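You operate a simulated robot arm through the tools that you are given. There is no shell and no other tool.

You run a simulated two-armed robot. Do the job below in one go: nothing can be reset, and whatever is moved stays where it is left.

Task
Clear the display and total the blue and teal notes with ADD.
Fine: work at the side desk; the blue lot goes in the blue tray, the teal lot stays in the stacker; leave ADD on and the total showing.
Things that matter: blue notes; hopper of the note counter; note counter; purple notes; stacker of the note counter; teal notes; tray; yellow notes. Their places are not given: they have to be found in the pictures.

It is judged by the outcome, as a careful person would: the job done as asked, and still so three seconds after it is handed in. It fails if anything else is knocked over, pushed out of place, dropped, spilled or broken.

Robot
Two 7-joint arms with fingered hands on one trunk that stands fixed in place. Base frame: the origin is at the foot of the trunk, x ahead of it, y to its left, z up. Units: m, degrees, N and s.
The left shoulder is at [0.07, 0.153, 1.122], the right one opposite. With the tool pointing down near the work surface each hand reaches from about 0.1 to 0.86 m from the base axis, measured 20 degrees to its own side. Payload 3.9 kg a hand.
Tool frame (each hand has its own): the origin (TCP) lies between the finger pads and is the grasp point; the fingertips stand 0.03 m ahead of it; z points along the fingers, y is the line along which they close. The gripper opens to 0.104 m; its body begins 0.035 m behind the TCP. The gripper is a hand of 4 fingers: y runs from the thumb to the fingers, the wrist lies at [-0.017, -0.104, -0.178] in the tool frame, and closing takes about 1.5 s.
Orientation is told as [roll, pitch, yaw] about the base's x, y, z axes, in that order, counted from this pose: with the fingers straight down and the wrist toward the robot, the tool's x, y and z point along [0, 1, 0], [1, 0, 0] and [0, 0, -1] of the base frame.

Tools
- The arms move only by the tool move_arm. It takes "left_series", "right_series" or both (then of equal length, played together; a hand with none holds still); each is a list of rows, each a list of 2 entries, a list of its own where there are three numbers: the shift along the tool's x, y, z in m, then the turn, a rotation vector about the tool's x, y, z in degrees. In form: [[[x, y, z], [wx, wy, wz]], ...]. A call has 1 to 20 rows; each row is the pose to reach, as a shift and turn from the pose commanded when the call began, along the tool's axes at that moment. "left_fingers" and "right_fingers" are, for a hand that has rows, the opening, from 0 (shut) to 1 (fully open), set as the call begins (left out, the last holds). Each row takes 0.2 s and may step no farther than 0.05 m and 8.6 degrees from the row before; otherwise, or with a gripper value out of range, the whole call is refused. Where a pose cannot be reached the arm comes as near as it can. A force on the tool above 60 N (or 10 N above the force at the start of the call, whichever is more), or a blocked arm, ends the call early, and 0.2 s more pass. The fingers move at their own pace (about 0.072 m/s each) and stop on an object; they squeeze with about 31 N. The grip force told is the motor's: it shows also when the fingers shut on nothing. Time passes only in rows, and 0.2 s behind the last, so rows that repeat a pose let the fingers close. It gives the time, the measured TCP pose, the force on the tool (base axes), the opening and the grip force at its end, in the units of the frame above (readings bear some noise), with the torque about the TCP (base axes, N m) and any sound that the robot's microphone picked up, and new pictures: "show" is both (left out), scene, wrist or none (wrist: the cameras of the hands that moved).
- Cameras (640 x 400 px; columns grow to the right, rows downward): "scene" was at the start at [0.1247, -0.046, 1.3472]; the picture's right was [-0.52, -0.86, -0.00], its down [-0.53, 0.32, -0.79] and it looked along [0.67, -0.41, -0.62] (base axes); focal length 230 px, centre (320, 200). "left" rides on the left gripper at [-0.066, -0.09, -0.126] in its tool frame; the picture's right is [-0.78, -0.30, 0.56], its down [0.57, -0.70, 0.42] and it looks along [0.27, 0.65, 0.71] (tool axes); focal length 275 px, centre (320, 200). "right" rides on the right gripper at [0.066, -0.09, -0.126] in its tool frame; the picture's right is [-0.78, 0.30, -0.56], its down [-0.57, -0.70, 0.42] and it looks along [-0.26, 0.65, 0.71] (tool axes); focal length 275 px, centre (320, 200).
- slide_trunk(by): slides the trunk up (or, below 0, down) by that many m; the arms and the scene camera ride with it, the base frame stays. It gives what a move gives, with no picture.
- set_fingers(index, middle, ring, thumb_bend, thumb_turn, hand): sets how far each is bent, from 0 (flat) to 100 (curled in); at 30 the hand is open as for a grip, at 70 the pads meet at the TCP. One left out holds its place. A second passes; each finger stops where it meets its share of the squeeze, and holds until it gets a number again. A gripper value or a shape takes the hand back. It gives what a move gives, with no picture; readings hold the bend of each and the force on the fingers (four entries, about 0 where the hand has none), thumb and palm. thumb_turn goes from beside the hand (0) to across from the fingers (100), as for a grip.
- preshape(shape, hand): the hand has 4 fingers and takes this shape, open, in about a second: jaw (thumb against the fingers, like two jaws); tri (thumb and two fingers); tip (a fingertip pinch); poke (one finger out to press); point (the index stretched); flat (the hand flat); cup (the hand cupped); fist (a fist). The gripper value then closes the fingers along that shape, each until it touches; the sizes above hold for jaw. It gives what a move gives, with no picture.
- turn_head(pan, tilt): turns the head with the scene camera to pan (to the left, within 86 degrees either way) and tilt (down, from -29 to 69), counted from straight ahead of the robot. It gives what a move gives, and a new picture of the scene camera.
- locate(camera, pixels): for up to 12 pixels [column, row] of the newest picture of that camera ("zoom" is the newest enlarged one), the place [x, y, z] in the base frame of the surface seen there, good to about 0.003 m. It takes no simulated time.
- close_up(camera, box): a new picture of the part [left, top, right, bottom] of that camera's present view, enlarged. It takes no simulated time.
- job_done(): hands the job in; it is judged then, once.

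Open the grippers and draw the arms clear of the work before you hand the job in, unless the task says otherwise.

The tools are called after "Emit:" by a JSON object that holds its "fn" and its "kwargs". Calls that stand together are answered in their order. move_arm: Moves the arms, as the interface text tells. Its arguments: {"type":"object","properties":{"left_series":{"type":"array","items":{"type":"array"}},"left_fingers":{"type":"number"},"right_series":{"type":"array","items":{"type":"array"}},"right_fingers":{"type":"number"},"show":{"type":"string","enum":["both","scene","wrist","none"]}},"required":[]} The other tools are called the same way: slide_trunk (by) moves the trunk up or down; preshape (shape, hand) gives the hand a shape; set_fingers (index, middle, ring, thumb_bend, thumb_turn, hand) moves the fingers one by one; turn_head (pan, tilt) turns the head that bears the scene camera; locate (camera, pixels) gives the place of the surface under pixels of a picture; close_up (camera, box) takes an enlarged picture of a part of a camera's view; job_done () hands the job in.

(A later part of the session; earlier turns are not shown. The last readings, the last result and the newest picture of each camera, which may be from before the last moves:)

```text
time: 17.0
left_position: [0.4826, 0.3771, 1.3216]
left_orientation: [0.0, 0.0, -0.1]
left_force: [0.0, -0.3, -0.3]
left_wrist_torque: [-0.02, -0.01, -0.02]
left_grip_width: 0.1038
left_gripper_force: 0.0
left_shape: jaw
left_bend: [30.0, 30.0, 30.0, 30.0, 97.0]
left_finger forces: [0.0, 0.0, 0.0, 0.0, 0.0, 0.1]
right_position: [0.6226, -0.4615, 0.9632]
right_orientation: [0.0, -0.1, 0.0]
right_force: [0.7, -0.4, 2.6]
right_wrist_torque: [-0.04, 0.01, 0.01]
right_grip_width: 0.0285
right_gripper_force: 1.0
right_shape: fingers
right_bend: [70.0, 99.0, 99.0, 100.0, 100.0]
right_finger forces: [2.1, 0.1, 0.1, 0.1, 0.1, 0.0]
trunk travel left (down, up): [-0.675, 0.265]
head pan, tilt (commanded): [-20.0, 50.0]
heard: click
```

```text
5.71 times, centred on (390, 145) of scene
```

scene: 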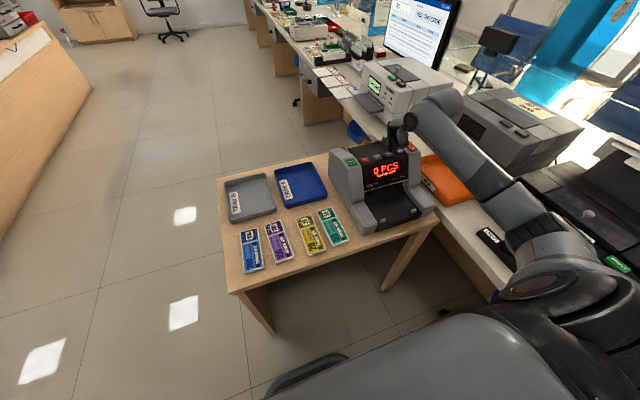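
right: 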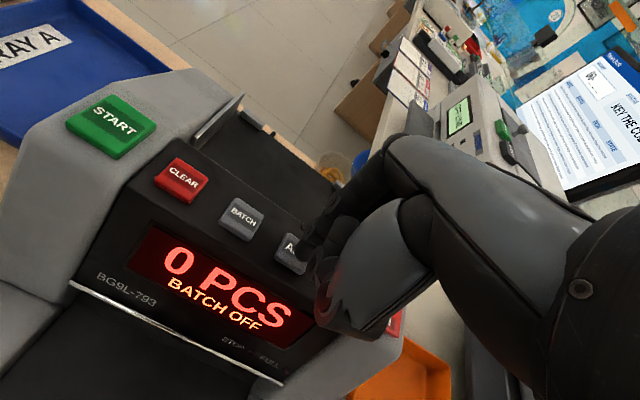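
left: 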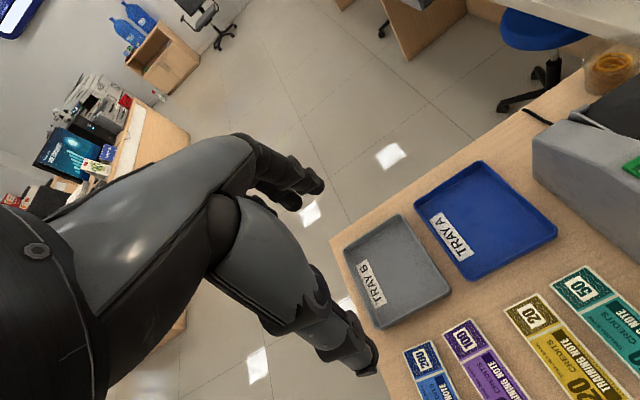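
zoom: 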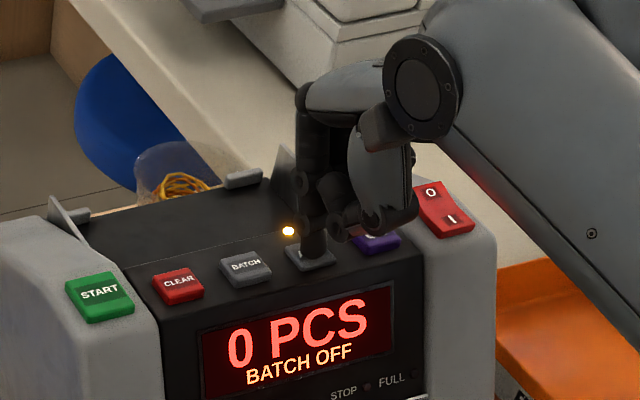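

The ADD lamp at (288,230) lit up with a click, display 0 PCS. I lift off and carry the hand over the blue bundle at a safe height.

Emit:
{"fn": "move_arm", "kwargs": {"right_series": [[[0, 0, -0.045], [0, 0, 0]], [[0, 0, -0.09], [0, 0, 0]], [[0, 0, -0.135], [0, 0, 0]], [[0.046, -0.009, -0.135], [0, 0, 0]], [[0.093, -0.018, -0.135], [0, 0, 0]], [[0.14, -0.027, -0.135], [0, 0, 0]], [[0.186, -0.036, -0.135], [0, 0, 0]], [[0.233, -0.045, -0.135], [0, 0, 0]], [[0.28, -0.054, -0.135], [0, 0, 0]], [[0.326, -0.063, -0.135], [0, 0, 0]], [[0.373, -0.072, -0.135], [0, 0, 0]], [[0.42, -0.081, -0.135], [0, 0, 0]], [[0.466, -0.09, -0.135], [0, 0, 0]], [[0.511, -0.098, -0.135], [0, 0, 0]], [[0.511, -0.098, -0.1], [0, 0, 0]], [[0.511, -0.098, -0.055], [0, 0, 0]], [[0.511, -0.098, -0.01], [0, 0, 0]], [[0.511, -0.098, 0.035], [0, 0, 0]], [[0.511, -0.098, 0.08], [0, 0, 0]], [[0.511, -0.098, 0.08], [0, 0, 0]]]}}

Emit:
{"fn": "close_up", "kwargs": {"camera": "scene", "box": [200, 150, 360, 290]}}

Emit:
{"fn": "close_up", "kwargs": {"camera": "right", "box": [100, 130, 400, 390]}}

```text
time: 21.2
left_position: [0.4842, 0.378, 1.3204]
left_orientation: [0.0, 0.0, 0.0]
left_force: [0.7, 0.0, -0.2]
left_wrist_torque: [-0.01, 0.01, 0.0]
left_grip_width: 0.1036
left_gripper_force: 0.1
left_shape: jaw
left_bend: [30.0, 30.0, 30.0, 30.0, 97.0]
left_finger forces: [0.1, 0.0, 0.0, 0.0, 0.0, 0.0]
right_position: [0.5223, 0.0525, 0.8845]
right_orientation: [0.0, 0.0, 0.1]
right_force: [0.1, -0.3, -0.3]
right_wrist_torque: [-0.01, 0.02, 0.05]
right_grip_width: 0.0287
right_gripper_force: 0.1
right_shape: fingers
right_bend: [70.0, 99.0, 99.0, 100.0, 100.0]
right_finger forces: [0.1, 0.0, 0.0, 0.0, 0.1, 0.0]
trunk travel left (down, up): [-0.675, 0.265]
head pan, tilt (commanded): [-20.0, 50.0]
```

scene: 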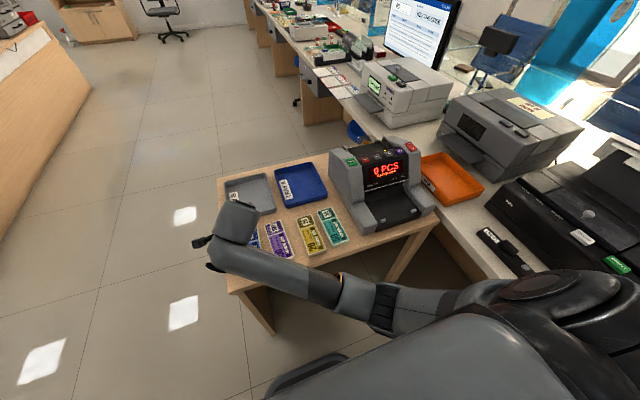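
right: 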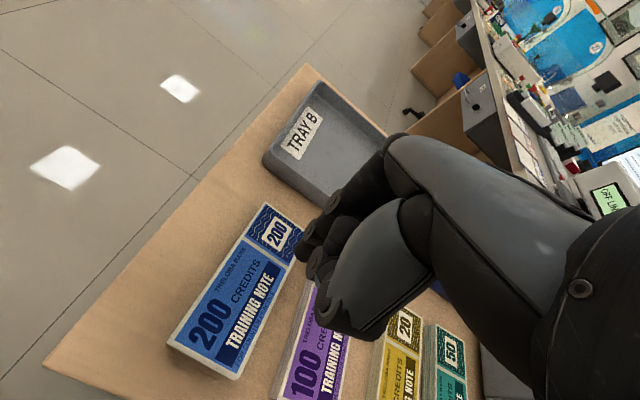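

```text
2.86 times, centred on (280, 220) of scene
```

zoom: 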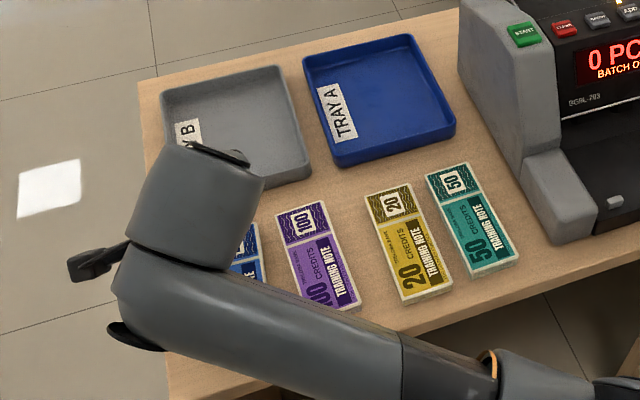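

```text
1.54 times, centred on (250, 260) of right
```

zoom: 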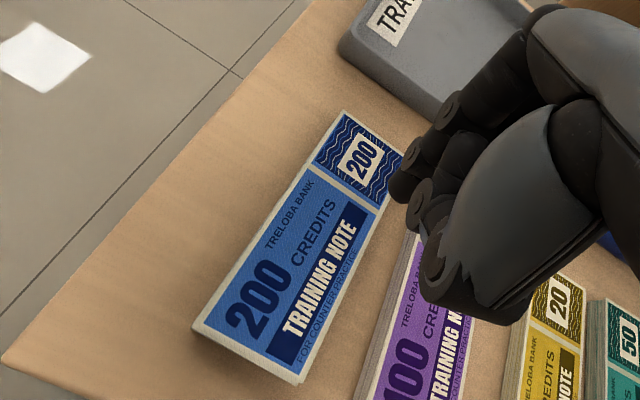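

The wrist zoom shows the blue bundle clearly with corners (345,112),(405,155),(300,382),(193,325). I locate its edges, purple's left edge and the desk edge.

Emit:
{"fn": "locate", "kwargs": {"camera": "zoom", "pixels": [[343, 114], [196, 325], [299, 378], [270, 230], [345, 295], [320, 340], [360, 390], [385, 320], [12, 355], [240, 80], [320, 400], [405, 240]]}}

```text
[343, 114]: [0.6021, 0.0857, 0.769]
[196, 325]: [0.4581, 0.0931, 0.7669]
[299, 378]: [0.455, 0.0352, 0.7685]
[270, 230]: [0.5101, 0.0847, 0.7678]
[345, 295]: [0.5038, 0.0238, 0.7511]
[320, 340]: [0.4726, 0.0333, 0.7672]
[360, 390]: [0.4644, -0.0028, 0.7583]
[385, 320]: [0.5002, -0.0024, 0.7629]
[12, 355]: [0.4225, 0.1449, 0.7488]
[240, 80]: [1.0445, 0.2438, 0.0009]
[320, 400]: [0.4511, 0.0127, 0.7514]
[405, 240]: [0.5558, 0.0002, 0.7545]
```

Gap blue–purple is ~0.032 m (purple left side y≈-0.001), blue is y 0.032–0.09. To gain room I'll press lightly on the blue top with the index and slide it ~2 cm left; first descend near contact.

Emit:
{"fn": "move_arm", "kwargs": {"right_series": [[[0.003, 0.002, 0.03], [0, 0, 0]], [[0.003, 0.002, 0.06], [0, 0, 0]], [[0.003, 0.002, 0.08], [0, 0, 0]], [[0.003, 0.002, 0.085], [0, 0, 0]], [[0.003, 0.002, 0.088], [0, 0, 0]], [[0.003, 0.002, 0.09], [0, 0, 0]]], "show": "wrist"}}

```text
time: 22.6
left_position: [0.4831, 0.3766, 1.3215]
left_orientation: [0.1, -0.1, 0.1]
left_force: [-0.1, 0.3, -0.2]
left_wrist_torque: [0.04, 0.0, 0.01]
left_grip_width: 0.1035
left_gripper_force: 0.2
left_shape: jaw
left_bend: [30.0, 30.0, 30.0, 30.0, 97.0]
left_finger forces: [0.1, 0.0, 0.1, 0.0, 0.0, 0.0]
right_position: [0.525, 0.0559, 0.797]
right_orientation: [0.0, -0.4, 0.0]
right_force: [3.4, -0.1, 11.7]
right_wrist_torque: [0.14, -0.12, -0.02]
right_grip_width: 0.0285
right_gripper_force: 5.6
right_shape: fingers
right_bend: [70.0, 99.0, 99.0, 100.0, 100.0]
right_finger forces: [11.2, 0.0, 0.0, 0.0, 0.0, 0.1]
trunk travel left (down, up): [-0.675, 0.265]
head pan, tilt (commanded): [-20.0, 50.0]
```

right: 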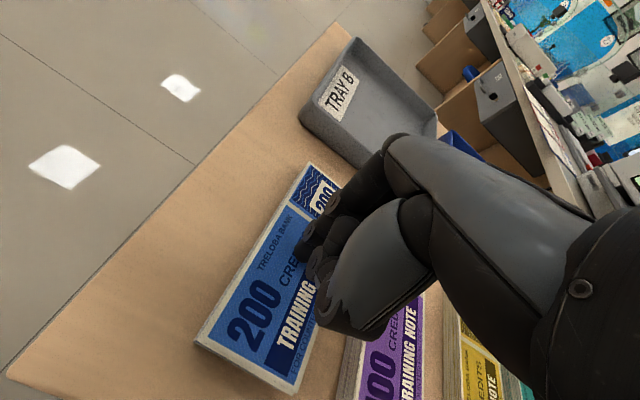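

Contact with ~12 N down. I drag it left 2 cm in small steps and then lift.

Emit:
{"fn": "move_arm", "kwargs": {"right_series": [[[0.005, 0, 0], [0, 0, 0]], [[0.01, 0, 0], [0, 0, 0]], [[0.015, 0, 0], [0, 0, 0]], [[0.02, 0, 0], [0, 0, 0]], [[0.022, 0, 0], [0, 0, 0]], [[0.022, 0, -0.01], [0, 0, 0]], [[0.022, 0, -0.05], [0, 0, 0]], [[0.022, 0, -0.09], [0, 0, 0]]], "show": "wrist"}}

Emit:
{"fn": "close_up", "kwargs": {"camera": "right", "box": [100, 130, 400, 390]}}

```text
time: 24.5
left_position: [0.4814, 0.3784, 1.3198]
left_orientation: [0.0, 0.0, 0.2]
left_force: [0.6, -0.1, 0.5]
left_wrist_torque: [-0.01, 0.02, 0.01]
left_grip_width: 0.1037
left_gripper_force: 0.1
left_shape: jaw
left_bend: [30.0, 30.0, 30.0, 30.0, 97.0]
left_finger forces: [0.0, 0.0, 0.1, 0.1, 0.0, 0.0]
right_position: [0.5297, 0.0117, 0.8355]
right_orientation: [-9.0, 0.6, -1.4]
right_force: [0.8, -0.4, 0.0]
right_wrist_torque: [0.02, -0.02, -0.02]
right_grip_width: 0.0286
right_gripper_force: 0.0
right_shape: fingers
right_bend: [70.0, 99.0, 99.0, 100.0, 100.0]
right_finger forces: [0.0, 0.1, 0.1, 0.1, 0.1, 0.0]
trunk travel left (down, up): [-0.675, 0.265]
head pan, tilt (commanded): [-20.0, 50.0]
stopped in row 8 (right hand): the arm was blocked; the commanded pose is now the measured one
```

right: 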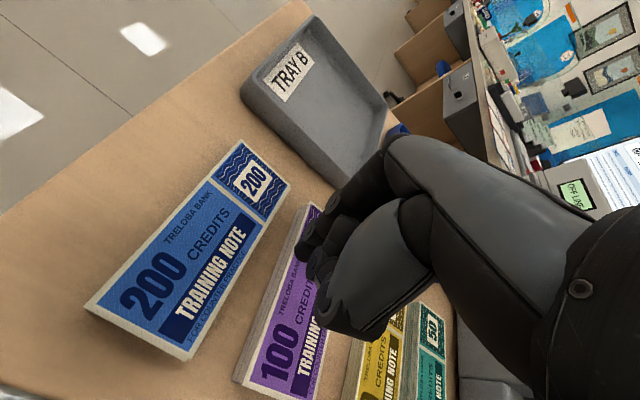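

```text
1.54 times, centred on (250, 260) of right
```

zoom: 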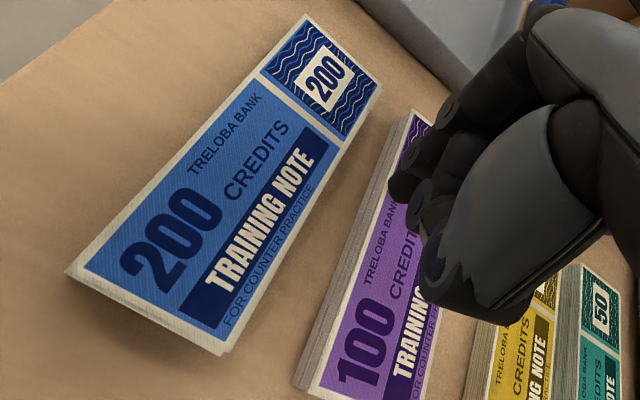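

The lift was blocked midway (likely arm joint limits); the hand tipped by 9° roll. The blue bundle moved left as planned. I move the hand right and up while levelling the roll, then check the scene.

Emit:
{"fn": "move_arm", "kwargs": {"right_series": [[[-0.03, 0, -0.02], [0, 4, 0]], [[-0.06, 0, -0.05], [0, 7, 0]], [[-0.1, 0, -0.08], [0, 9, 1.4]], [[-0.14, 0, -0.1], [0, 9, 1.4]], [[-0.18, 0, -0.12], [0, 9, 1.4]], [[-0.22, 0, -0.14], [0, 9, 1.4]]]}}

Emit:
{"fn": "close_up", "kwargs": {"camera": "scene", "box": [200, 150, 360, 290]}}

```text
time: 25.9
left_position: [0.4828, 0.3776, 1.3207]
left_orientation: [-0.1, 0.0, 0.2]
left_force: [-0.1, 0.0, -0.8]
left_wrist_torque: [-0.04, -0.02, 0.0]
left_grip_width: 0.104
left_gripper_force: 0.1
left_shape: jaw
left_bend: [30.0, 30.0, 30.0, 30.0, 97.0]
left_finger forces: [0.0, 0.0, 0.0, 0.0, 0.1, 0.0]
right_position: [0.5239, -0.183, 1.0051]
right_orientation: [0.3, 0.4, -2.8]
right_force: [0.4, -1.3, -0.8]
right_wrist_torque: [0.05, 0.01, 0.02]
right_grip_width: 0.0289
right_gripper_force: 0.1
right_shape: fingers
right_bend: [70.0, 99.0, 99.0, 100.0, 100.0]
right_finger forces: [0.0, 0.1, 0.0, 0.1, 0.0, 0.0]
trunk travel left (down, up): [-0.675, 0.265]
head pan, tilt (commanded): [-20.0, 50.0]
```

scene: 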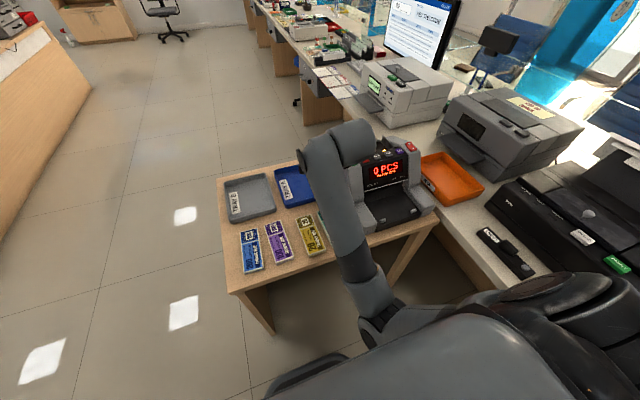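
right: 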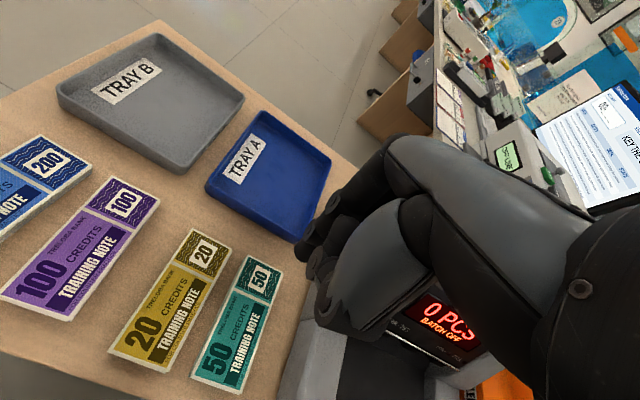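

```text
2.86 times, centred on (280, 220) of scene
```

zoom: 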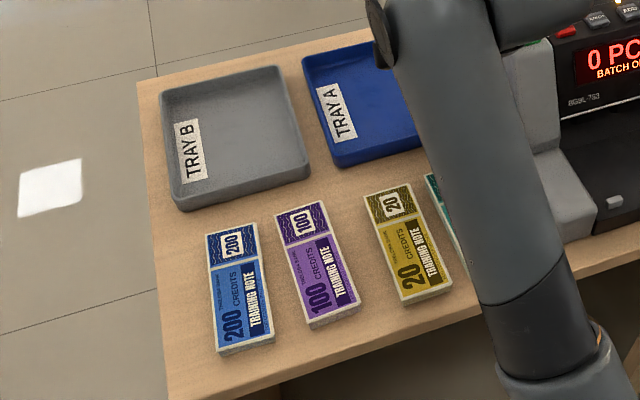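

I check whether the blue bundle actually moved.

Emit:
{"fn": "locate", "kwargs": {"camera": "zoom", "pixels": [[208, 237], [254, 224], [273, 338], [219, 352], [240, 288], [278, 220], [308, 322], [324, 203], [358, 300], [320, 260]]}}

```text
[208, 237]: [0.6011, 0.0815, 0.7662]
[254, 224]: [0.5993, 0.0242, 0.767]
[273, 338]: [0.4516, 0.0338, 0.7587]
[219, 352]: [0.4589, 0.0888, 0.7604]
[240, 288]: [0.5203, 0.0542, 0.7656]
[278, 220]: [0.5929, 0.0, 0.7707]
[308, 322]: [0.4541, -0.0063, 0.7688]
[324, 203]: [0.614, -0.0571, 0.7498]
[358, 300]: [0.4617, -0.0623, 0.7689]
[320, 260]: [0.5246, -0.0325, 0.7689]
```

The blue bundle hardly moved (center ≈(0.527,0.057), yaw ≈ −3.3°); the right arm is limited there with the wrist toward the robot. With yaw +90° (wrist to the right) it will be natural and only the thumb enters the blue–purple gap. I set the jaw shape and turn the hand here, high above the desk.

Emit:
{"fn": "preshape", "kwargs": {"hand": "right", "shape": "jaw"}}

Emit:
{"fn": "move_arm", "kwargs": {"right_series": [[[0, 0, 0], [0, 0, -8]], [[0, 0, 0], [0, 0, -16]], [[0, 0, 0], [0, 0, -24]], [[0, 0, 0], [0, 0, -32]], [[0, 0, 0], [0, 0, -40]], [[0, 0, 0], [0, 0, -48]], [[0, 0, 0], [0, 0, -56]], [[0, 0, 0], [0, 0, -64]], [[0, 0, 0], [0, 0, -72]], [[0, 0, 0], [0, 0, -80]], [[0, 0, 0], [0, 0, -88]], [[0, 0, 0], [0, 0, -89.5]], [[0, 0, 0], [0, 0, -89.5]]], "right_fingers": 0.77}}

```text
time: 26.8
left_position: [0.4827, 0.3789, 1.3212]
left_orientation: [0.1, 0.0, 0.2]
left_force: [0.4, -0.8, 0.0]
left_wrist_torque: [0.02, -0.02, -0.02]
left_grip_width: 0.1039
left_gripper_force: 0.0
left_shape: jaw
left_bend: [30.0, 30.0, 30.0, 30.0, 97.0]
left_finger forces: [0.0, 0.0, 0.0, 0.0, 0.0, 0.1]
right_position: [0.5246, -0.1808, 1.0052]
right_orientation: [0.2, 0.4, -2.8]
right_force: [0.7, -0.7, 0.0]
right_wrist_torque: [0.0, -0.02, 0.03]
right_grip_width: 0.1038
right_gripper_force: 0.1
right_shape: jaw
right_bend: [30.0, 30.0, 30.0, 30.0, 97.0]
right_finger forces: [0.0, 0.0, 0.0, 0.1, 0.0, 0.1]
trunk travel left (down, up): [-0.675, 0.265]
head pan, tilt (commanded): [-20.0, 50.0]
```

```text
time: 29.6
left_position: [0.4831, 0.3794, 1.32]
left_orientation: [0.1, 0.0, 0.2]
left_force: [-0.5, 0.4, -0.9]
left_wrist_torque: [-0.02, -0.03, 0.0]
left_grip_width: 0.1035
left_gripper_force: 0.0
left_shape: jaw
left_bend: [30.0, 30.0, 30.0, 30.0, 97.0]
left_finger forces: [0.1, 0.0, 0.0, 0.0, 0.0, 0.0]
right_position: [0.5247, -0.1831, 1.0065]
right_orientation: [0.4, -0.2, 86.7]
right_force: [0.4, 0.9, 0.4]
right_wrist_torque: [-0.01, 0.0, -0.01]
right_grip_width: 0.0801
right_gripper_force: 0.1
right_shape: jaw
right_bend: [27.0, 35.0, 32.0, 50.0, 98.0]
right_finger forces: [0.0, 0.1, 0.0, 0.1, 0.1, 0.0]
trunk travel left (down, up): [-0.675, 0.265]
head pan, tilt (commanded): [-20.0, 50.0]
```

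scene: 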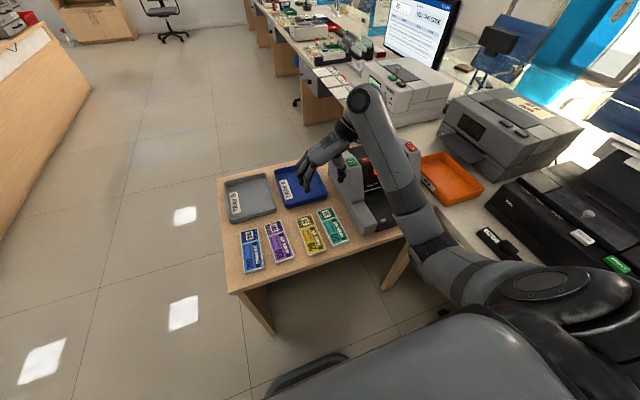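
right: 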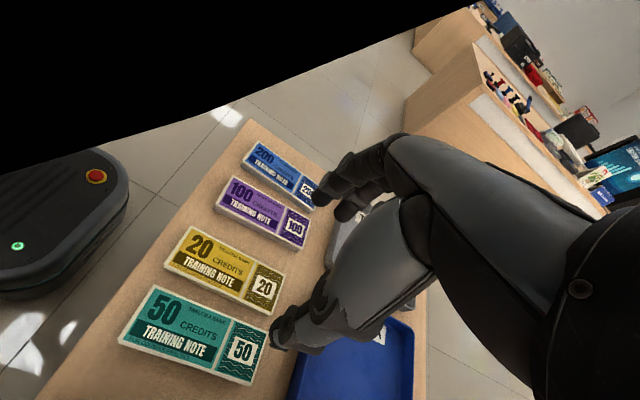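

The hand is turned (yaw 86.7°), opening 0.080. I zoom in to measure thumb and fingertip places relative to the TCP (0.5247,-0.183,1.0065).

Emit:
{"fn": "close_up", "kwargs": {"camera": "scene", "box": [270, 110, 380, 220]}}

Emit:
{"fn": "close_up", "kwargs": {"camera": "scene", "box": [290, 130, 360, 200]}}

```text
3.64 times, centred on (325, 165) of scene
```

zoom: 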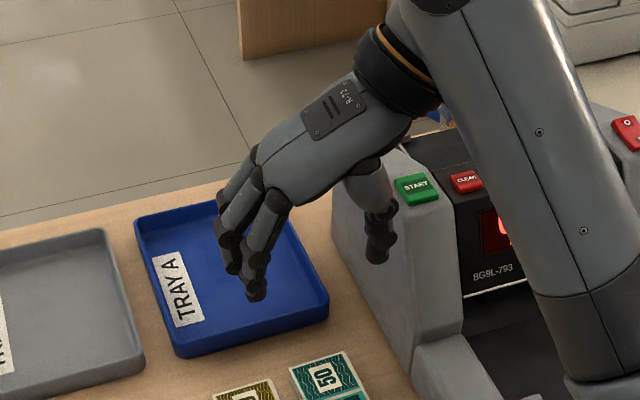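

```text
5.71 times, centred on (325, 165) of scene
```

zoom: 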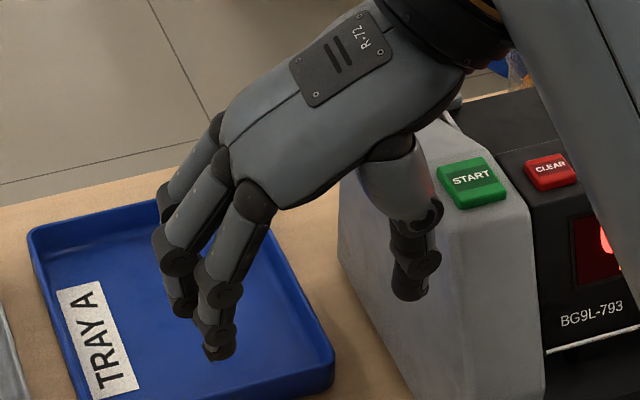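

I locate fingertips: index (218,348), another finger (182,308), thumb tip (408,292) and its edges.

Emit:
{"fn": "locate", "kwargs": {"camera": "zoom", "pixels": [[218, 355], [206, 345], [234, 345], [218, 335], [180, 312], [195, 310], [408, 297], [393, 285], [424, 285], [408, 280], [405, 245], [436, 262]]}}

```text
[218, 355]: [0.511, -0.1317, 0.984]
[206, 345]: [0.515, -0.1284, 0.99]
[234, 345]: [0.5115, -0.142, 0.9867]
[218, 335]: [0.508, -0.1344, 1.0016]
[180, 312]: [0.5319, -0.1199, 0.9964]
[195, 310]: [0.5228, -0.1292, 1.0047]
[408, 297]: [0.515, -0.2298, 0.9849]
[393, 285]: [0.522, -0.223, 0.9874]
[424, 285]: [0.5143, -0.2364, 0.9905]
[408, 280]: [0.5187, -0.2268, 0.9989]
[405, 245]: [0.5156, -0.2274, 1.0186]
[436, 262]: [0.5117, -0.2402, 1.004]
```

Thumb inner face is at TCP−0.040 y, index inner at TCP+0.040, tips ≈0.024 below the TCP. I move above the blue bundle to TCP (0.527,0.064,0.86).

Emit:
{"fn": "move_arm", "kwargs": {"right_series": [[[0.002, 0.041, 0], [0, 0, 0]], [[0.004, 0.082, 0], [0, 0, 0]], [[0.006, 0.123, 0], [0, 0, 0]], [[0.008, 0.164, 0.01], [0, 0, 0]], [[0.01, 0.205, 0.03], [0, 0, 0]], [[0.0122, 0.2461, 0.05], [0, 0, 0]], [[0.0122, 0.2461, 0.095], [0, 0, 0]], [[0.0122, 0.2461, 0.14], [0, 0, 0]], [[0.0122, 0.2461, 0.146], [0, 0, 0]], [[0.0122, 0.2461, 0.146], [0, 0, 0]]]}}

Emit:
{"fn": "close_up", "kwargs": {"camera": "scene", "box": [210, 180, 310, 280]}}

Emit:
{"fn": "close_up", "kwargs": {"camera": "right", "box": [150, 150, 400, 400]}}

```text
time: 31.8
left_position: [0.4818, 0.3785, 1.3212]
left_orientation: [-0.1, -0.1, 0.2]
left_force: [-0.7, 0.4, 0.3]
left_wrist_torque: [-0.01, 0.0, 0.0]
left_grip_width: 0.1032
left_gripper_force: 0.0
left_shape: jaw
left_bend: [30.0, 30.0, 30.0, 30.0, 97.0]
left_finger forces: [0.1, 0.1, 0.0, 0.0, 0.1, 0.0]
right_position: [0.5261, 0.0647, 0.8598]
right_orientation: [0.4, -0.1, 86.7]
right_force: [-0.6, 0.1, -0.2]
right_wrist_torque: [-0.02, -0.01, 0.02]
right_grip_width: 0.0805
right_gripper_force: 0.0
right_shape: jaw
right_bend: [27.0, 35.0, 32.0, 50.0, 98.0]
right_finger forces: [0.0, 0.1, 0.0, 0.1, 0.0, 0.0]
trunk travel left (down, up): [-0.675, 0.265]
head pan, tilt (commanded): [-20.0, 50.0]
```

scene: 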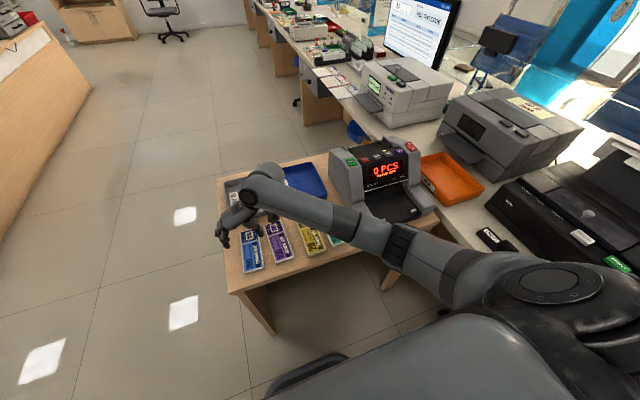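
right: 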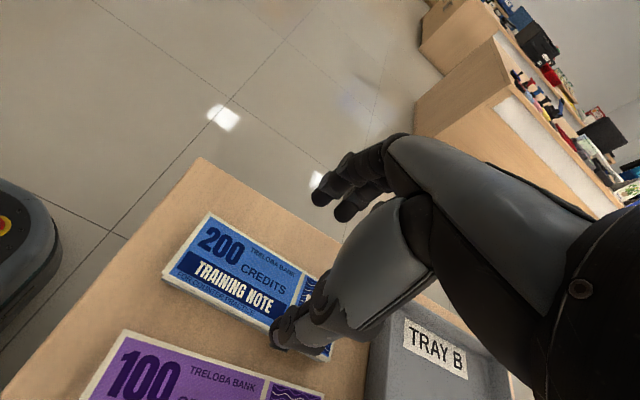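

```text
4.00 times, centred on (260, 230) of scene
```

zoom: 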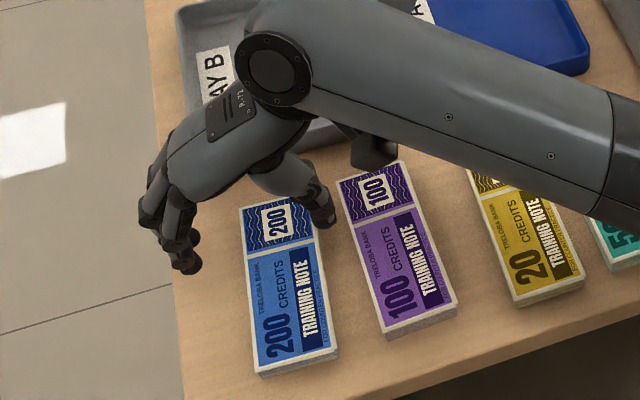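

```text
1.60 times, centred on (275, 275) of right
```

zoom: 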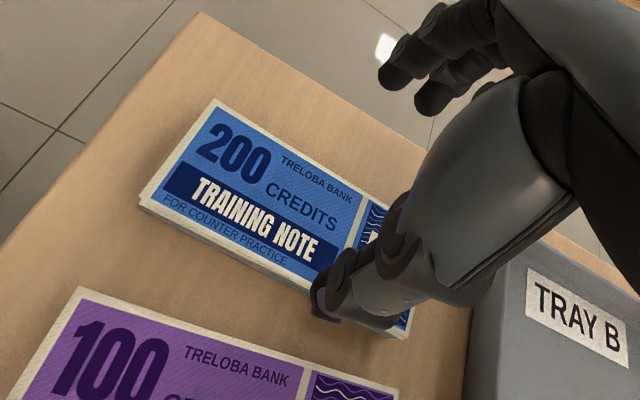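

The thumb tip (325,300) is poised near blue's right edge. I locate bundle edges and thumb tip in this wrist zoom.

Emit:
{"fn": "locate", "kwargs": {"camera": "zoom", "pixels": [[145, 205], [215, 235], [270, 270], [300, 288], [86, 290], [190, 325], [280, 360], [318, 300], [330, 318], [218, 103], [148, 195], [350, 310]]}}

```text
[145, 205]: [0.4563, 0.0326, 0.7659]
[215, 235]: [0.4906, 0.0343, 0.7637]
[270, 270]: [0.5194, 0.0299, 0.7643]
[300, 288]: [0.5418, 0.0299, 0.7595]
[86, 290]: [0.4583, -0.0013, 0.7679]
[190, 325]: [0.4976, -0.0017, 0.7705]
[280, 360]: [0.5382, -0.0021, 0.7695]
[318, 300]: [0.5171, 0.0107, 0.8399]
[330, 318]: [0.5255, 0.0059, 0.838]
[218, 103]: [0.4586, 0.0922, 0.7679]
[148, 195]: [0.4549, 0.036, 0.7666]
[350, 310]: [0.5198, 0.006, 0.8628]
```

Blue's right edge is y≈0.030 and purple's left y≈−0.002; the thumb (y≈0.006–0.0245) fits in the middle. I descend 0.072 m and check.

Emit:
{"fn": "move_arm", "kwargs": {"right_series": [[[0, 0, 0.025], [0, 0, 0]], [[0, 0, 0.05], [0, 0, 0]], [[0, 0, 0.065], [0, 0, 0]], [[0, 0, 0.072], [0, 0, 0]], [[0, 0, 0.072], [0, 0, 0]]]}}

Emit:
{"fn": "close_up", "kwargs": {"camera": "scene", "box": [210, 200, 310, 280]}}

Emit:
{"fn": "close_up", "kwargs": {"camera": "right", "box": [150, 150, 400, 400]}}

```text
time: 33.0
left_position: [0.4835, 0.3787, 1.3205]
left_orientation: [0.0, -0.1, 0.3]
left_force: [-0.2, 0.4, -0.3]
left_wrist_torque: [0.03, -0.02, 0.02]
left_grip_width: 0.1037
left_gripper_force: 0.1
left_shape: jaw
left_bend: [30.0, 30.0, 30.0, 30.0, 97.0]
left_finger forces: [0.1, 0.0, 0.1, 0.1, 0.0, 0.0]
right_position: [0.5251, 0.0647, 0.7892]
right_orientation: [0.4, -0.2, 86.6]
right_force: [-0.3, -0.2, 0.4]
right_wrist_torque: [0.03, 0.0, 0.02]
right_grip_width: 0.0801
right_gripper_force: 0.1
right_shape: jaw
right_bend: [27.0, 35.0, 32.0, 50.0, 98.0]
right_finger forces: [0.1, 0.1, 0.1, 0.0, 0.0, 0.0]
trunk travel left (down, up): [-0.675, 0.265]
head pan, tilt (commanded): [-20.0, 50.0]
```

scene: 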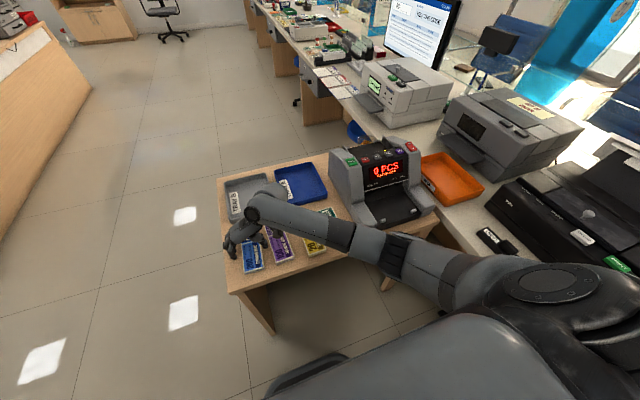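
right: 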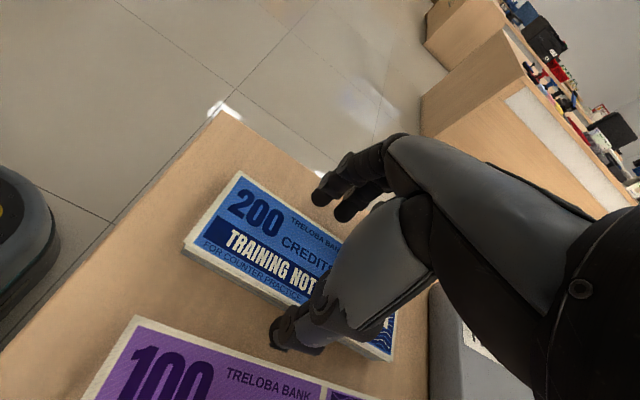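

```text
5.00 times, centred on (260, 240) of scene
```

zoom: 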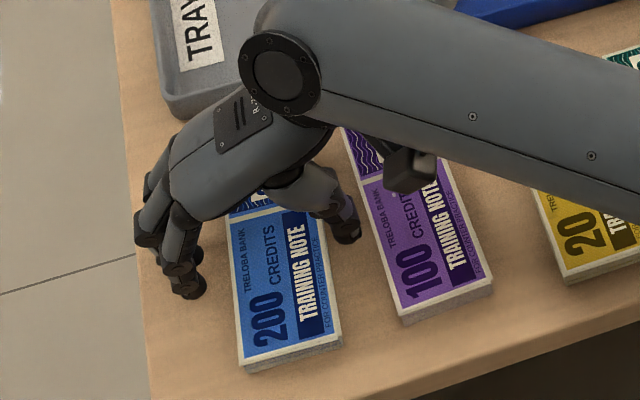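

```text
1.60 times, centred on (275, 275) of right
```

zoom: 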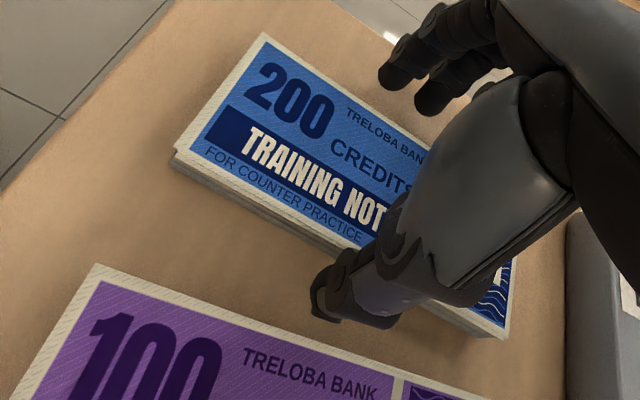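

The thumb is in the gap at (345,235) with clearance to purple. I go 8 mm lower so the tips are near the desk.

Emit:
{"fn": "move_arm", "kwargs": {"right_series": [[[0, 0, 0.004], [0, 0, 0]], [[0, 0, 0.008], [0, 0, 0]], [[0, 0, 0.008], [0, 0, 0]]], "show": "none"}}

Emit:
{"fn": "close_up", "kwargs": {"camera": "scene", "box": [220, 210, 290, 280]}}

Emit:
{"fn": "close_up", "kwargs": {"camera": "right", "box": [200, 250, 350, 400]}}

```text
time: 33.8
left_position: [0.4834, 0.3782, 1.3205]
left_orientation: [0.0, 0.1, 0.2]
left_force: [0.1, 0.4, 0.1]
left_wrist_torque: [-0.01, 0.02, 0.01]
left_grip_width: 0.1038
left_gripper_force: 0.1
left_shape: jaw
left_bend: [30.0, 30.0, 30.0, 30.0, 97.0]
left_finger forces: [0.0, 0.0, 0.1, 0.0, 0.0, 0.1]
right_position: [0.525, 0.0647, 0.7817]
right_orientation: [0.4, -0.2, 86.7]
right_force: [0.4, -0.3, 0.4]
right_wrist_torque: [0.03, 0.01, 0.0]
right_grip_width: 0.0804
right_gripper_force: 0.0
right_shape: jaw
right_bend: [27.0, 35.0, 32.0, 50.0, 98.0]
right_finger forces: [0.1, 0.0, 0.0, 0.1, 0.0, 0.0]
trunk travel left (down, up): [-0.675, 0.265]
head pan, tilt (commanded): [-20.0, 50.0]
```

```text
5.71 times, centred on (255, 245) of scene
```

zoom: 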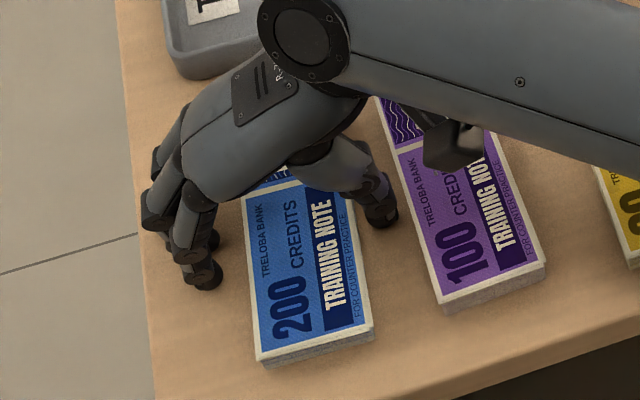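

```text
2.67 times, centred on (275, 325) of right
```

zoom: 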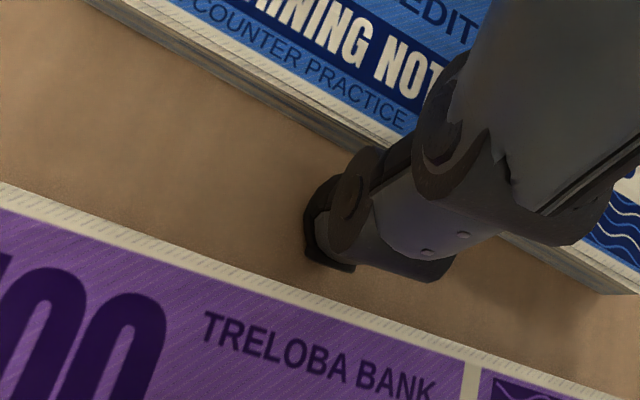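

Both sides are placed well. I close the fingers on the blue bundle.

Emit:
{"fn": "move_arm", "kwargs": {"right_series": [[[0, 0, 0], [0, 0, 0]], [[0, 0, 0], [0, 0, 0]], [[0, 0, 0], [0, 0, 0]], [[0, 0, 0], [0, 0, 0]], [[0, 0, 0], [0, 0, 0]], [[0, 0, 0], [0, 0, 0]], [[0, 0, 0], [0, 0, 0]], [[0, 0, 0], [0, 0, 0]]], "right_fingers": 0.3, "show": "none"}}

Emit:
{"fn": "close_up", "kwargs": {"camera": "scene", "box": [220, 210, 290, 280]}}

Emit:
{"fn": "close_up", "kwargs": {"camera": "right", "box": [150, 150, 400, 400]}}

```text
time: 35.6
left_position: [0.4824, 0.3786, 1.321]
left_orientation: [0.0, -0.1, 0.1]
left_force: [-0.4, -0.4, 0.1]
left_wrist_torque: [0.01, 0.03, -0.02]
left_grip_width: 0.1033
left_gripper_force: 0.2
left_shape: jaw
left_bend: [30.0, 30.0, 30.0, 30.0, 97.0]
left_finger forces: [0.0, 0.1, 0.0, 0.1, 0.1, 0.0]
right_position: [0.5254, 0.0633, 0.7816]
right_orientation: [0.3, -0.2, 86.7]
right_force: [0.3, 0.1, -0.1]
right_wrist_torque: [0.01, 0.02, 0.0]
right_grip_width: 0.0537
right_gripper_force: 31.3
right_shape: jaw
right_bend: [74.0, 44.0, 41.0, 67.0, 99.0]
right_finger forces: [15.7, 8.7, 3.8, 0.1, 28.3, 0.0]
trunk travel left (down, up): [-0.675, 0.265]
head pan, tilt (commanded): [-20.0, 50.0]
```

```text
5.71 times, centred on (255, 245) of scene
```

zoom: 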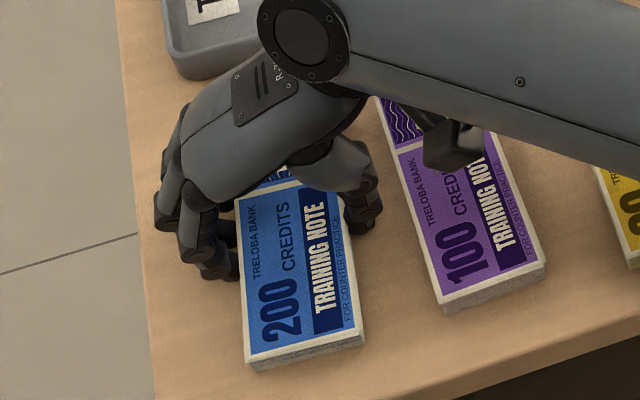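

```text
1.60 times, centred on (275, 275) of right
```

zoom: 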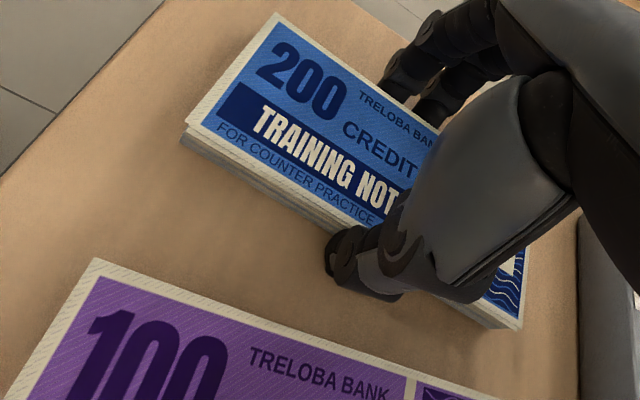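

Grip force 31 N with forces on all fingers and thumb. I lift straight up 4 cm and look.

Emit:
{"fn": "move_arm", "kwargs": {"right_series": [[[0, 0, -0.01], [0, 0, 0]], [[0, 0, -0.025], [0, 0, 0]], [[0, 0, -0.04], [0, 0, 0]], [[0, 0, -0.06], [0, 0, 0]], [[0, 0, -0.06], [0, 0, 0]]]}}

Emit:
{"fn": "close_up", "kwargs": {"camera": "scene", "box": [210, 180, 310, 280]}}

```text
time: 36.8
left_position: [0.4838, 0.3789, 1.3213]
left_orientation: [0.0, 0.0, 0.2]
left_force: [0.1, -0.8, -0.7]
left_wrist_torque: [0.01, -0.01, 0.0]
left_grip_width: 0.1037
left_gripper_force: 0.1
left_shape: jaw
left_bend: [30.0, 30.0, 30.0, 30.0, 97.0]
left_finger forces: [0.0, 0.0, 0.0, 0.0, 0.0, 0.0]
right_position: [0.5266, 0.0627, 0.8422]
right_orientation: [0.3, -0.3, 86.7]
right_force: [-0.3, -1.5, -0.1]
right_wrist_torque: [0.01, 0.0, 0.01]
right_grip_width: 0.054
right_gripper_force: 30.5
right_shape: jaw
right_bend: [74.0, 44.0, 41.0, 67.0, 99.0]
right_finger forces: [15.8, 8.7, 3.8, 0.1, 28.2, 0.0]
trunk travel left (down, up): [-0.675, 0.265]
head pan, tilt (commanded): [-20.0, 50.0]
```

scene: 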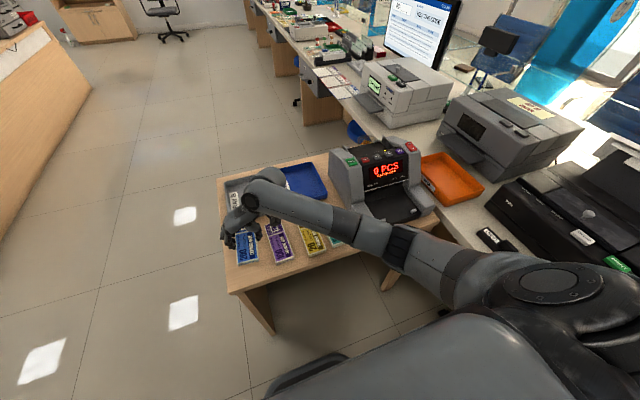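
right: 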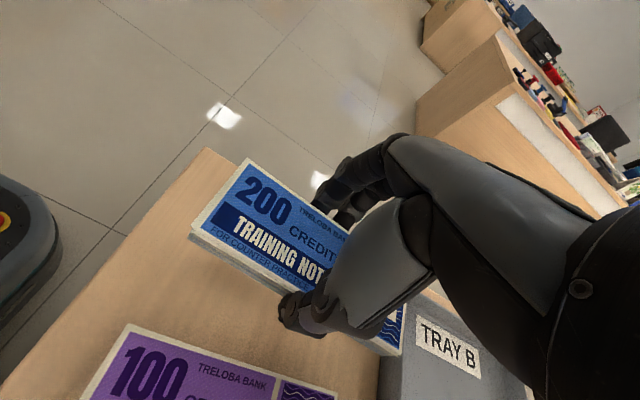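

```text
4.00 times, centred on (260, 230) of scene
```

zoom: 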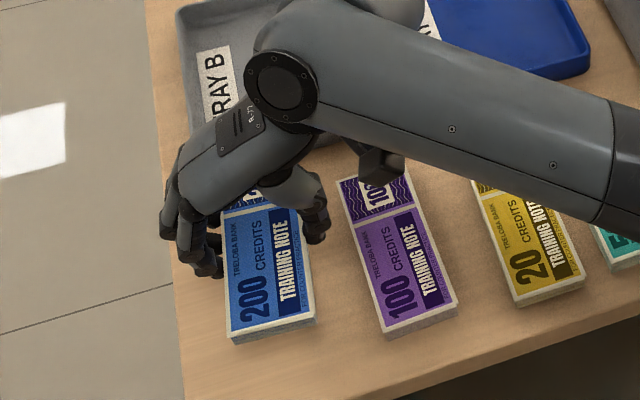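

The blue bundle is securely lifted. I raise it 0.2 m, then carry it toward the counter while turning the hand to yaw 0 so that its long side lies across the machine.

Emit:
{"fn": "move_arm", "kwargs": {"right_series": [[[0, 0, -0.05], [0, 0, 0]], [[0, 0, -0.1], [0, 0, 0]], [[0, 0, -0.15], [0, 0, 0]], [[0, 0, -0.2], [0, 0, 0]], [[-0.0045, -0.0419, -0.21], [0, 0, 8]], [[-0.009, -0.0837, -0.21], [0, 0, 16]], [[-0.0136, -0.1256, -0.21], [0, 0, 24]], [[-0.0182, -0.1675, -0.21], [0, 0, 32]], [[-0.0227, -0.2093, -0.21], [0, 0, 40]], [[-0.0273, -0.2512, -0.21], [0, 0, 48]], [[-0.0318, -0.293, -0.21], [0, 0, 56]], [[-0.0364, -0.3349, -0.21], [0, 0, 64]], [[-0.0409, -0.3768, -0.21], [0, 0, 72]], [[-0.0455, -0.4186, -0.21], [0, 0, 80]], [[-0.05, -0.4605, -0.21], [0, 0, 86.7]], [[-0.05, -0.4605, -0.21], [0, 0, 86.7]]]}}

Emit:
{"fn": "close_up", "kwargs": {"camera": "scene", "box": [320, 90, 460, 230]}}

```text
time: 40.2
left_position: [0.4834, 0.3792, 1.321]
left_orientation: [0.0, 0.0, 0.2]
left_force: [-0.1, 0.4, 0.1]
left_wrist_torque: [-0.01, 0.0, 0.01]
left_grip_width: 0.1036
left_gripper_force: 0.0
left_shape: jaw
left_bend: [30.0, 30.0, 30.0, 30.0, 97.0]
left_finger forces: [0.1, 0.0, 0.1, 0.1, 0.0, 0.0]
right_position: [0.5517, -0.3991, 1.0536]
right_orientation: [0.2, 0.4, -0.1]
right_force: [-0.4, 0.5, -0.5]
right_wrist_torque: [0.03, 0.01, -0.02]
right_grip_width: 0.0535
right_gripper_force: 30.5
right_shape: jaw
right_bend: [74.0, 44.0, 41.0, 67.0, 99.0]
right_finger forces: [15.7, 8.5, 3.9, 0.0, 28.2, 0.0]
trunk travel left (down, up): [-0.675, 0.265]
head pan, tilt (commanded): [-20.0, 50.0]
```

scene: 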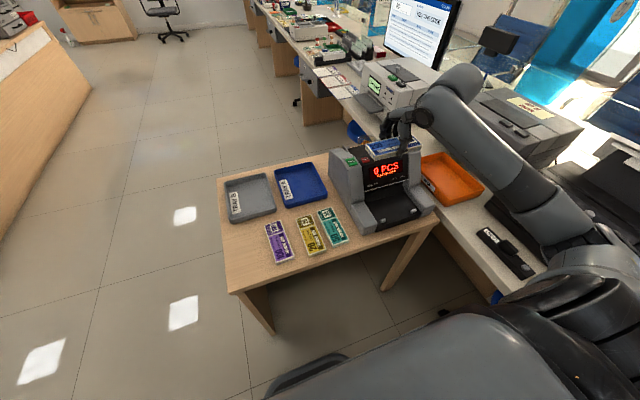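
right: 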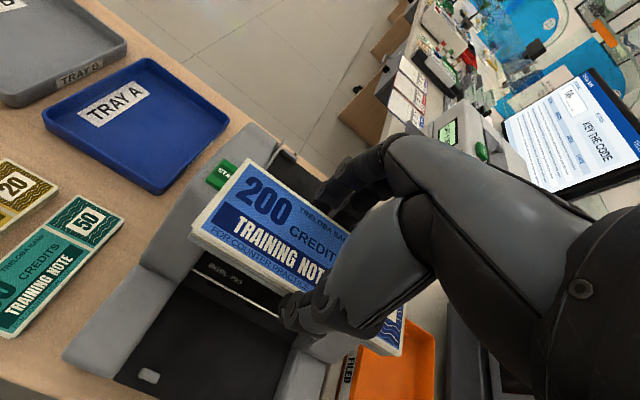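

```text
2.86 times, centred on (390, 160) of scene
```

zoom: 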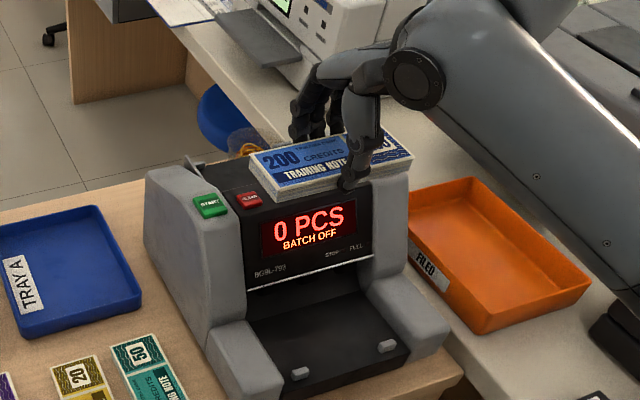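

I locate the held bundle's corners to know its offset from the TCP: (253,157), (278,188), (410,157).

Emit:
{"fn": "locate", "kwargs": {"camera": "zoom", "pixels": [[254, 157], [278, 188], [408, 157], [280, 200], [410, 166], [320, 165], [395, 145], [350, 182], [310, 120], [290, 130]]}}

```text
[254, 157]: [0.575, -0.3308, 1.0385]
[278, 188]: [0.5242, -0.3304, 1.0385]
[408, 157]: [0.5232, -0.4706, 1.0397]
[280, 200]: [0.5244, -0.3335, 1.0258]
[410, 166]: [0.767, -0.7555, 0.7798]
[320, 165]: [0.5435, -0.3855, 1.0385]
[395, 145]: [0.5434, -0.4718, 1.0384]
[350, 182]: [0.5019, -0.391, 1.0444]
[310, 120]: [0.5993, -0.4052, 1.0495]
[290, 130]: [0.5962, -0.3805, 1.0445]
```

The bundle is centred on the TCP (top at TCP−0.015, bottom TCP−0.033). I check the hopper's front edge (panel back) precisely in the wrist camera around (290,165).

Emit:
{"fn": "close_up", "kwargs": {"camera": "right", "box": [240, 130, 340, 200]}}

Emit:
{"fn": "close_up", "kwargs": {"camera": "scene", "box": [325, 120, 415, 180]}}

```text
5.71 times, centred on (290, 165) of right
```

zoom: 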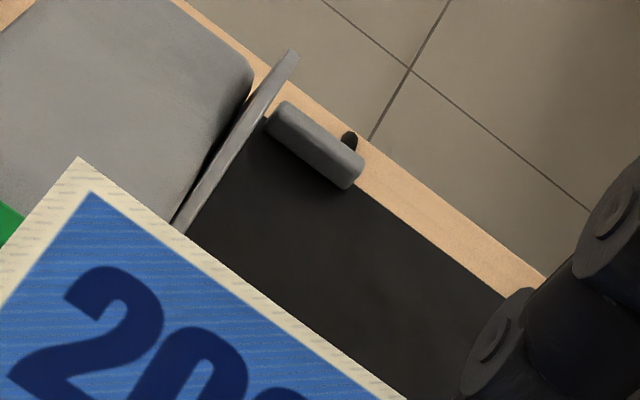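

```text
6.67 times, centred on (370, 150) of scene
```

zoom: 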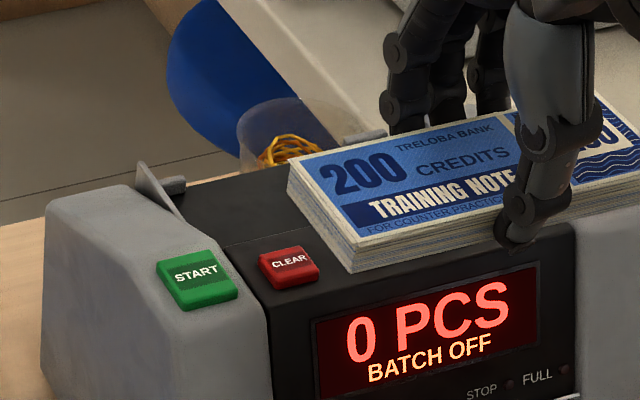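

I locate points across the faint boundary between panel top and hopper at (220–290, 210–245), and the guide and stop.

Emit:
{"fn": "locate", "kwargs": {"camera": "zoom", "pixels": [[250, 260], [250, 245], [250, 235], [250, 228], [250, 222], [250, 215], [250, 205], [220, 200], [200, 215], [175, 180], [160, 195], [265, 195]]}}

Emit:
{"fn": "close_up", "kwargs": {"camera": "right", "box": [240, 130, 340, 200]}}

Emit:
{"fn": "locate", "kwargs": {"camera": "zoom", "pixels": [[290, 60], [185, 215], [275, 125], [350, 180], [285, 105], [335, 185], [260, 140], [230, 190], [240, 230], [400, 250], [480, 310], [215, 210]]}}

```text
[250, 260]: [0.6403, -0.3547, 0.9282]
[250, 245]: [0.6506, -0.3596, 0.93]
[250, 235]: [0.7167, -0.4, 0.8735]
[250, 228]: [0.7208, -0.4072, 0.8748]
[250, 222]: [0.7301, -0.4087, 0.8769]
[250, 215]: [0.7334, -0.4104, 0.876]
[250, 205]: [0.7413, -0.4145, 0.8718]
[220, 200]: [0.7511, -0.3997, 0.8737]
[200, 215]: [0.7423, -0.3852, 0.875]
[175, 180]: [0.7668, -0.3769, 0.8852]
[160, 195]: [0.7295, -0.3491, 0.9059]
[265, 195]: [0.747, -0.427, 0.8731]
```

```text
5.71 times, centred on (290, 165) of right
```

zoom: 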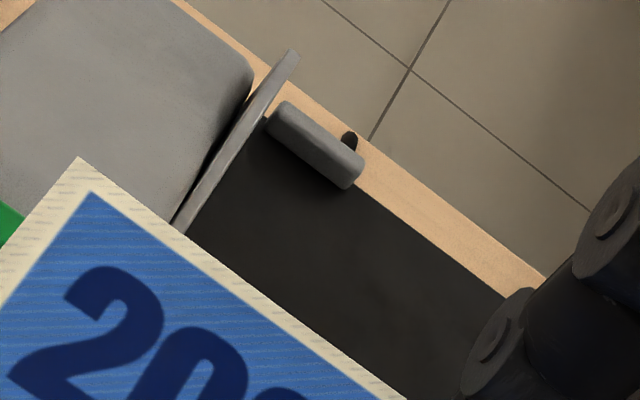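

```text
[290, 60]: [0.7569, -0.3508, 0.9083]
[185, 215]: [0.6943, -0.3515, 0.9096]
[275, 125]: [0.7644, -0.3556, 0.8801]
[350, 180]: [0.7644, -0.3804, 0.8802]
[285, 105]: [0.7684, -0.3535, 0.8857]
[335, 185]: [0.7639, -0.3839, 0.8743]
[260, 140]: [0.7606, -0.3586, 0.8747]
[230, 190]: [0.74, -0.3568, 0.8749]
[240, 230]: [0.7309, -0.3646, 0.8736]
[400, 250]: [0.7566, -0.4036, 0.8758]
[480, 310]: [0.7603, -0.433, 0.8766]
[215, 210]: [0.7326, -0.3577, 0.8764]
```

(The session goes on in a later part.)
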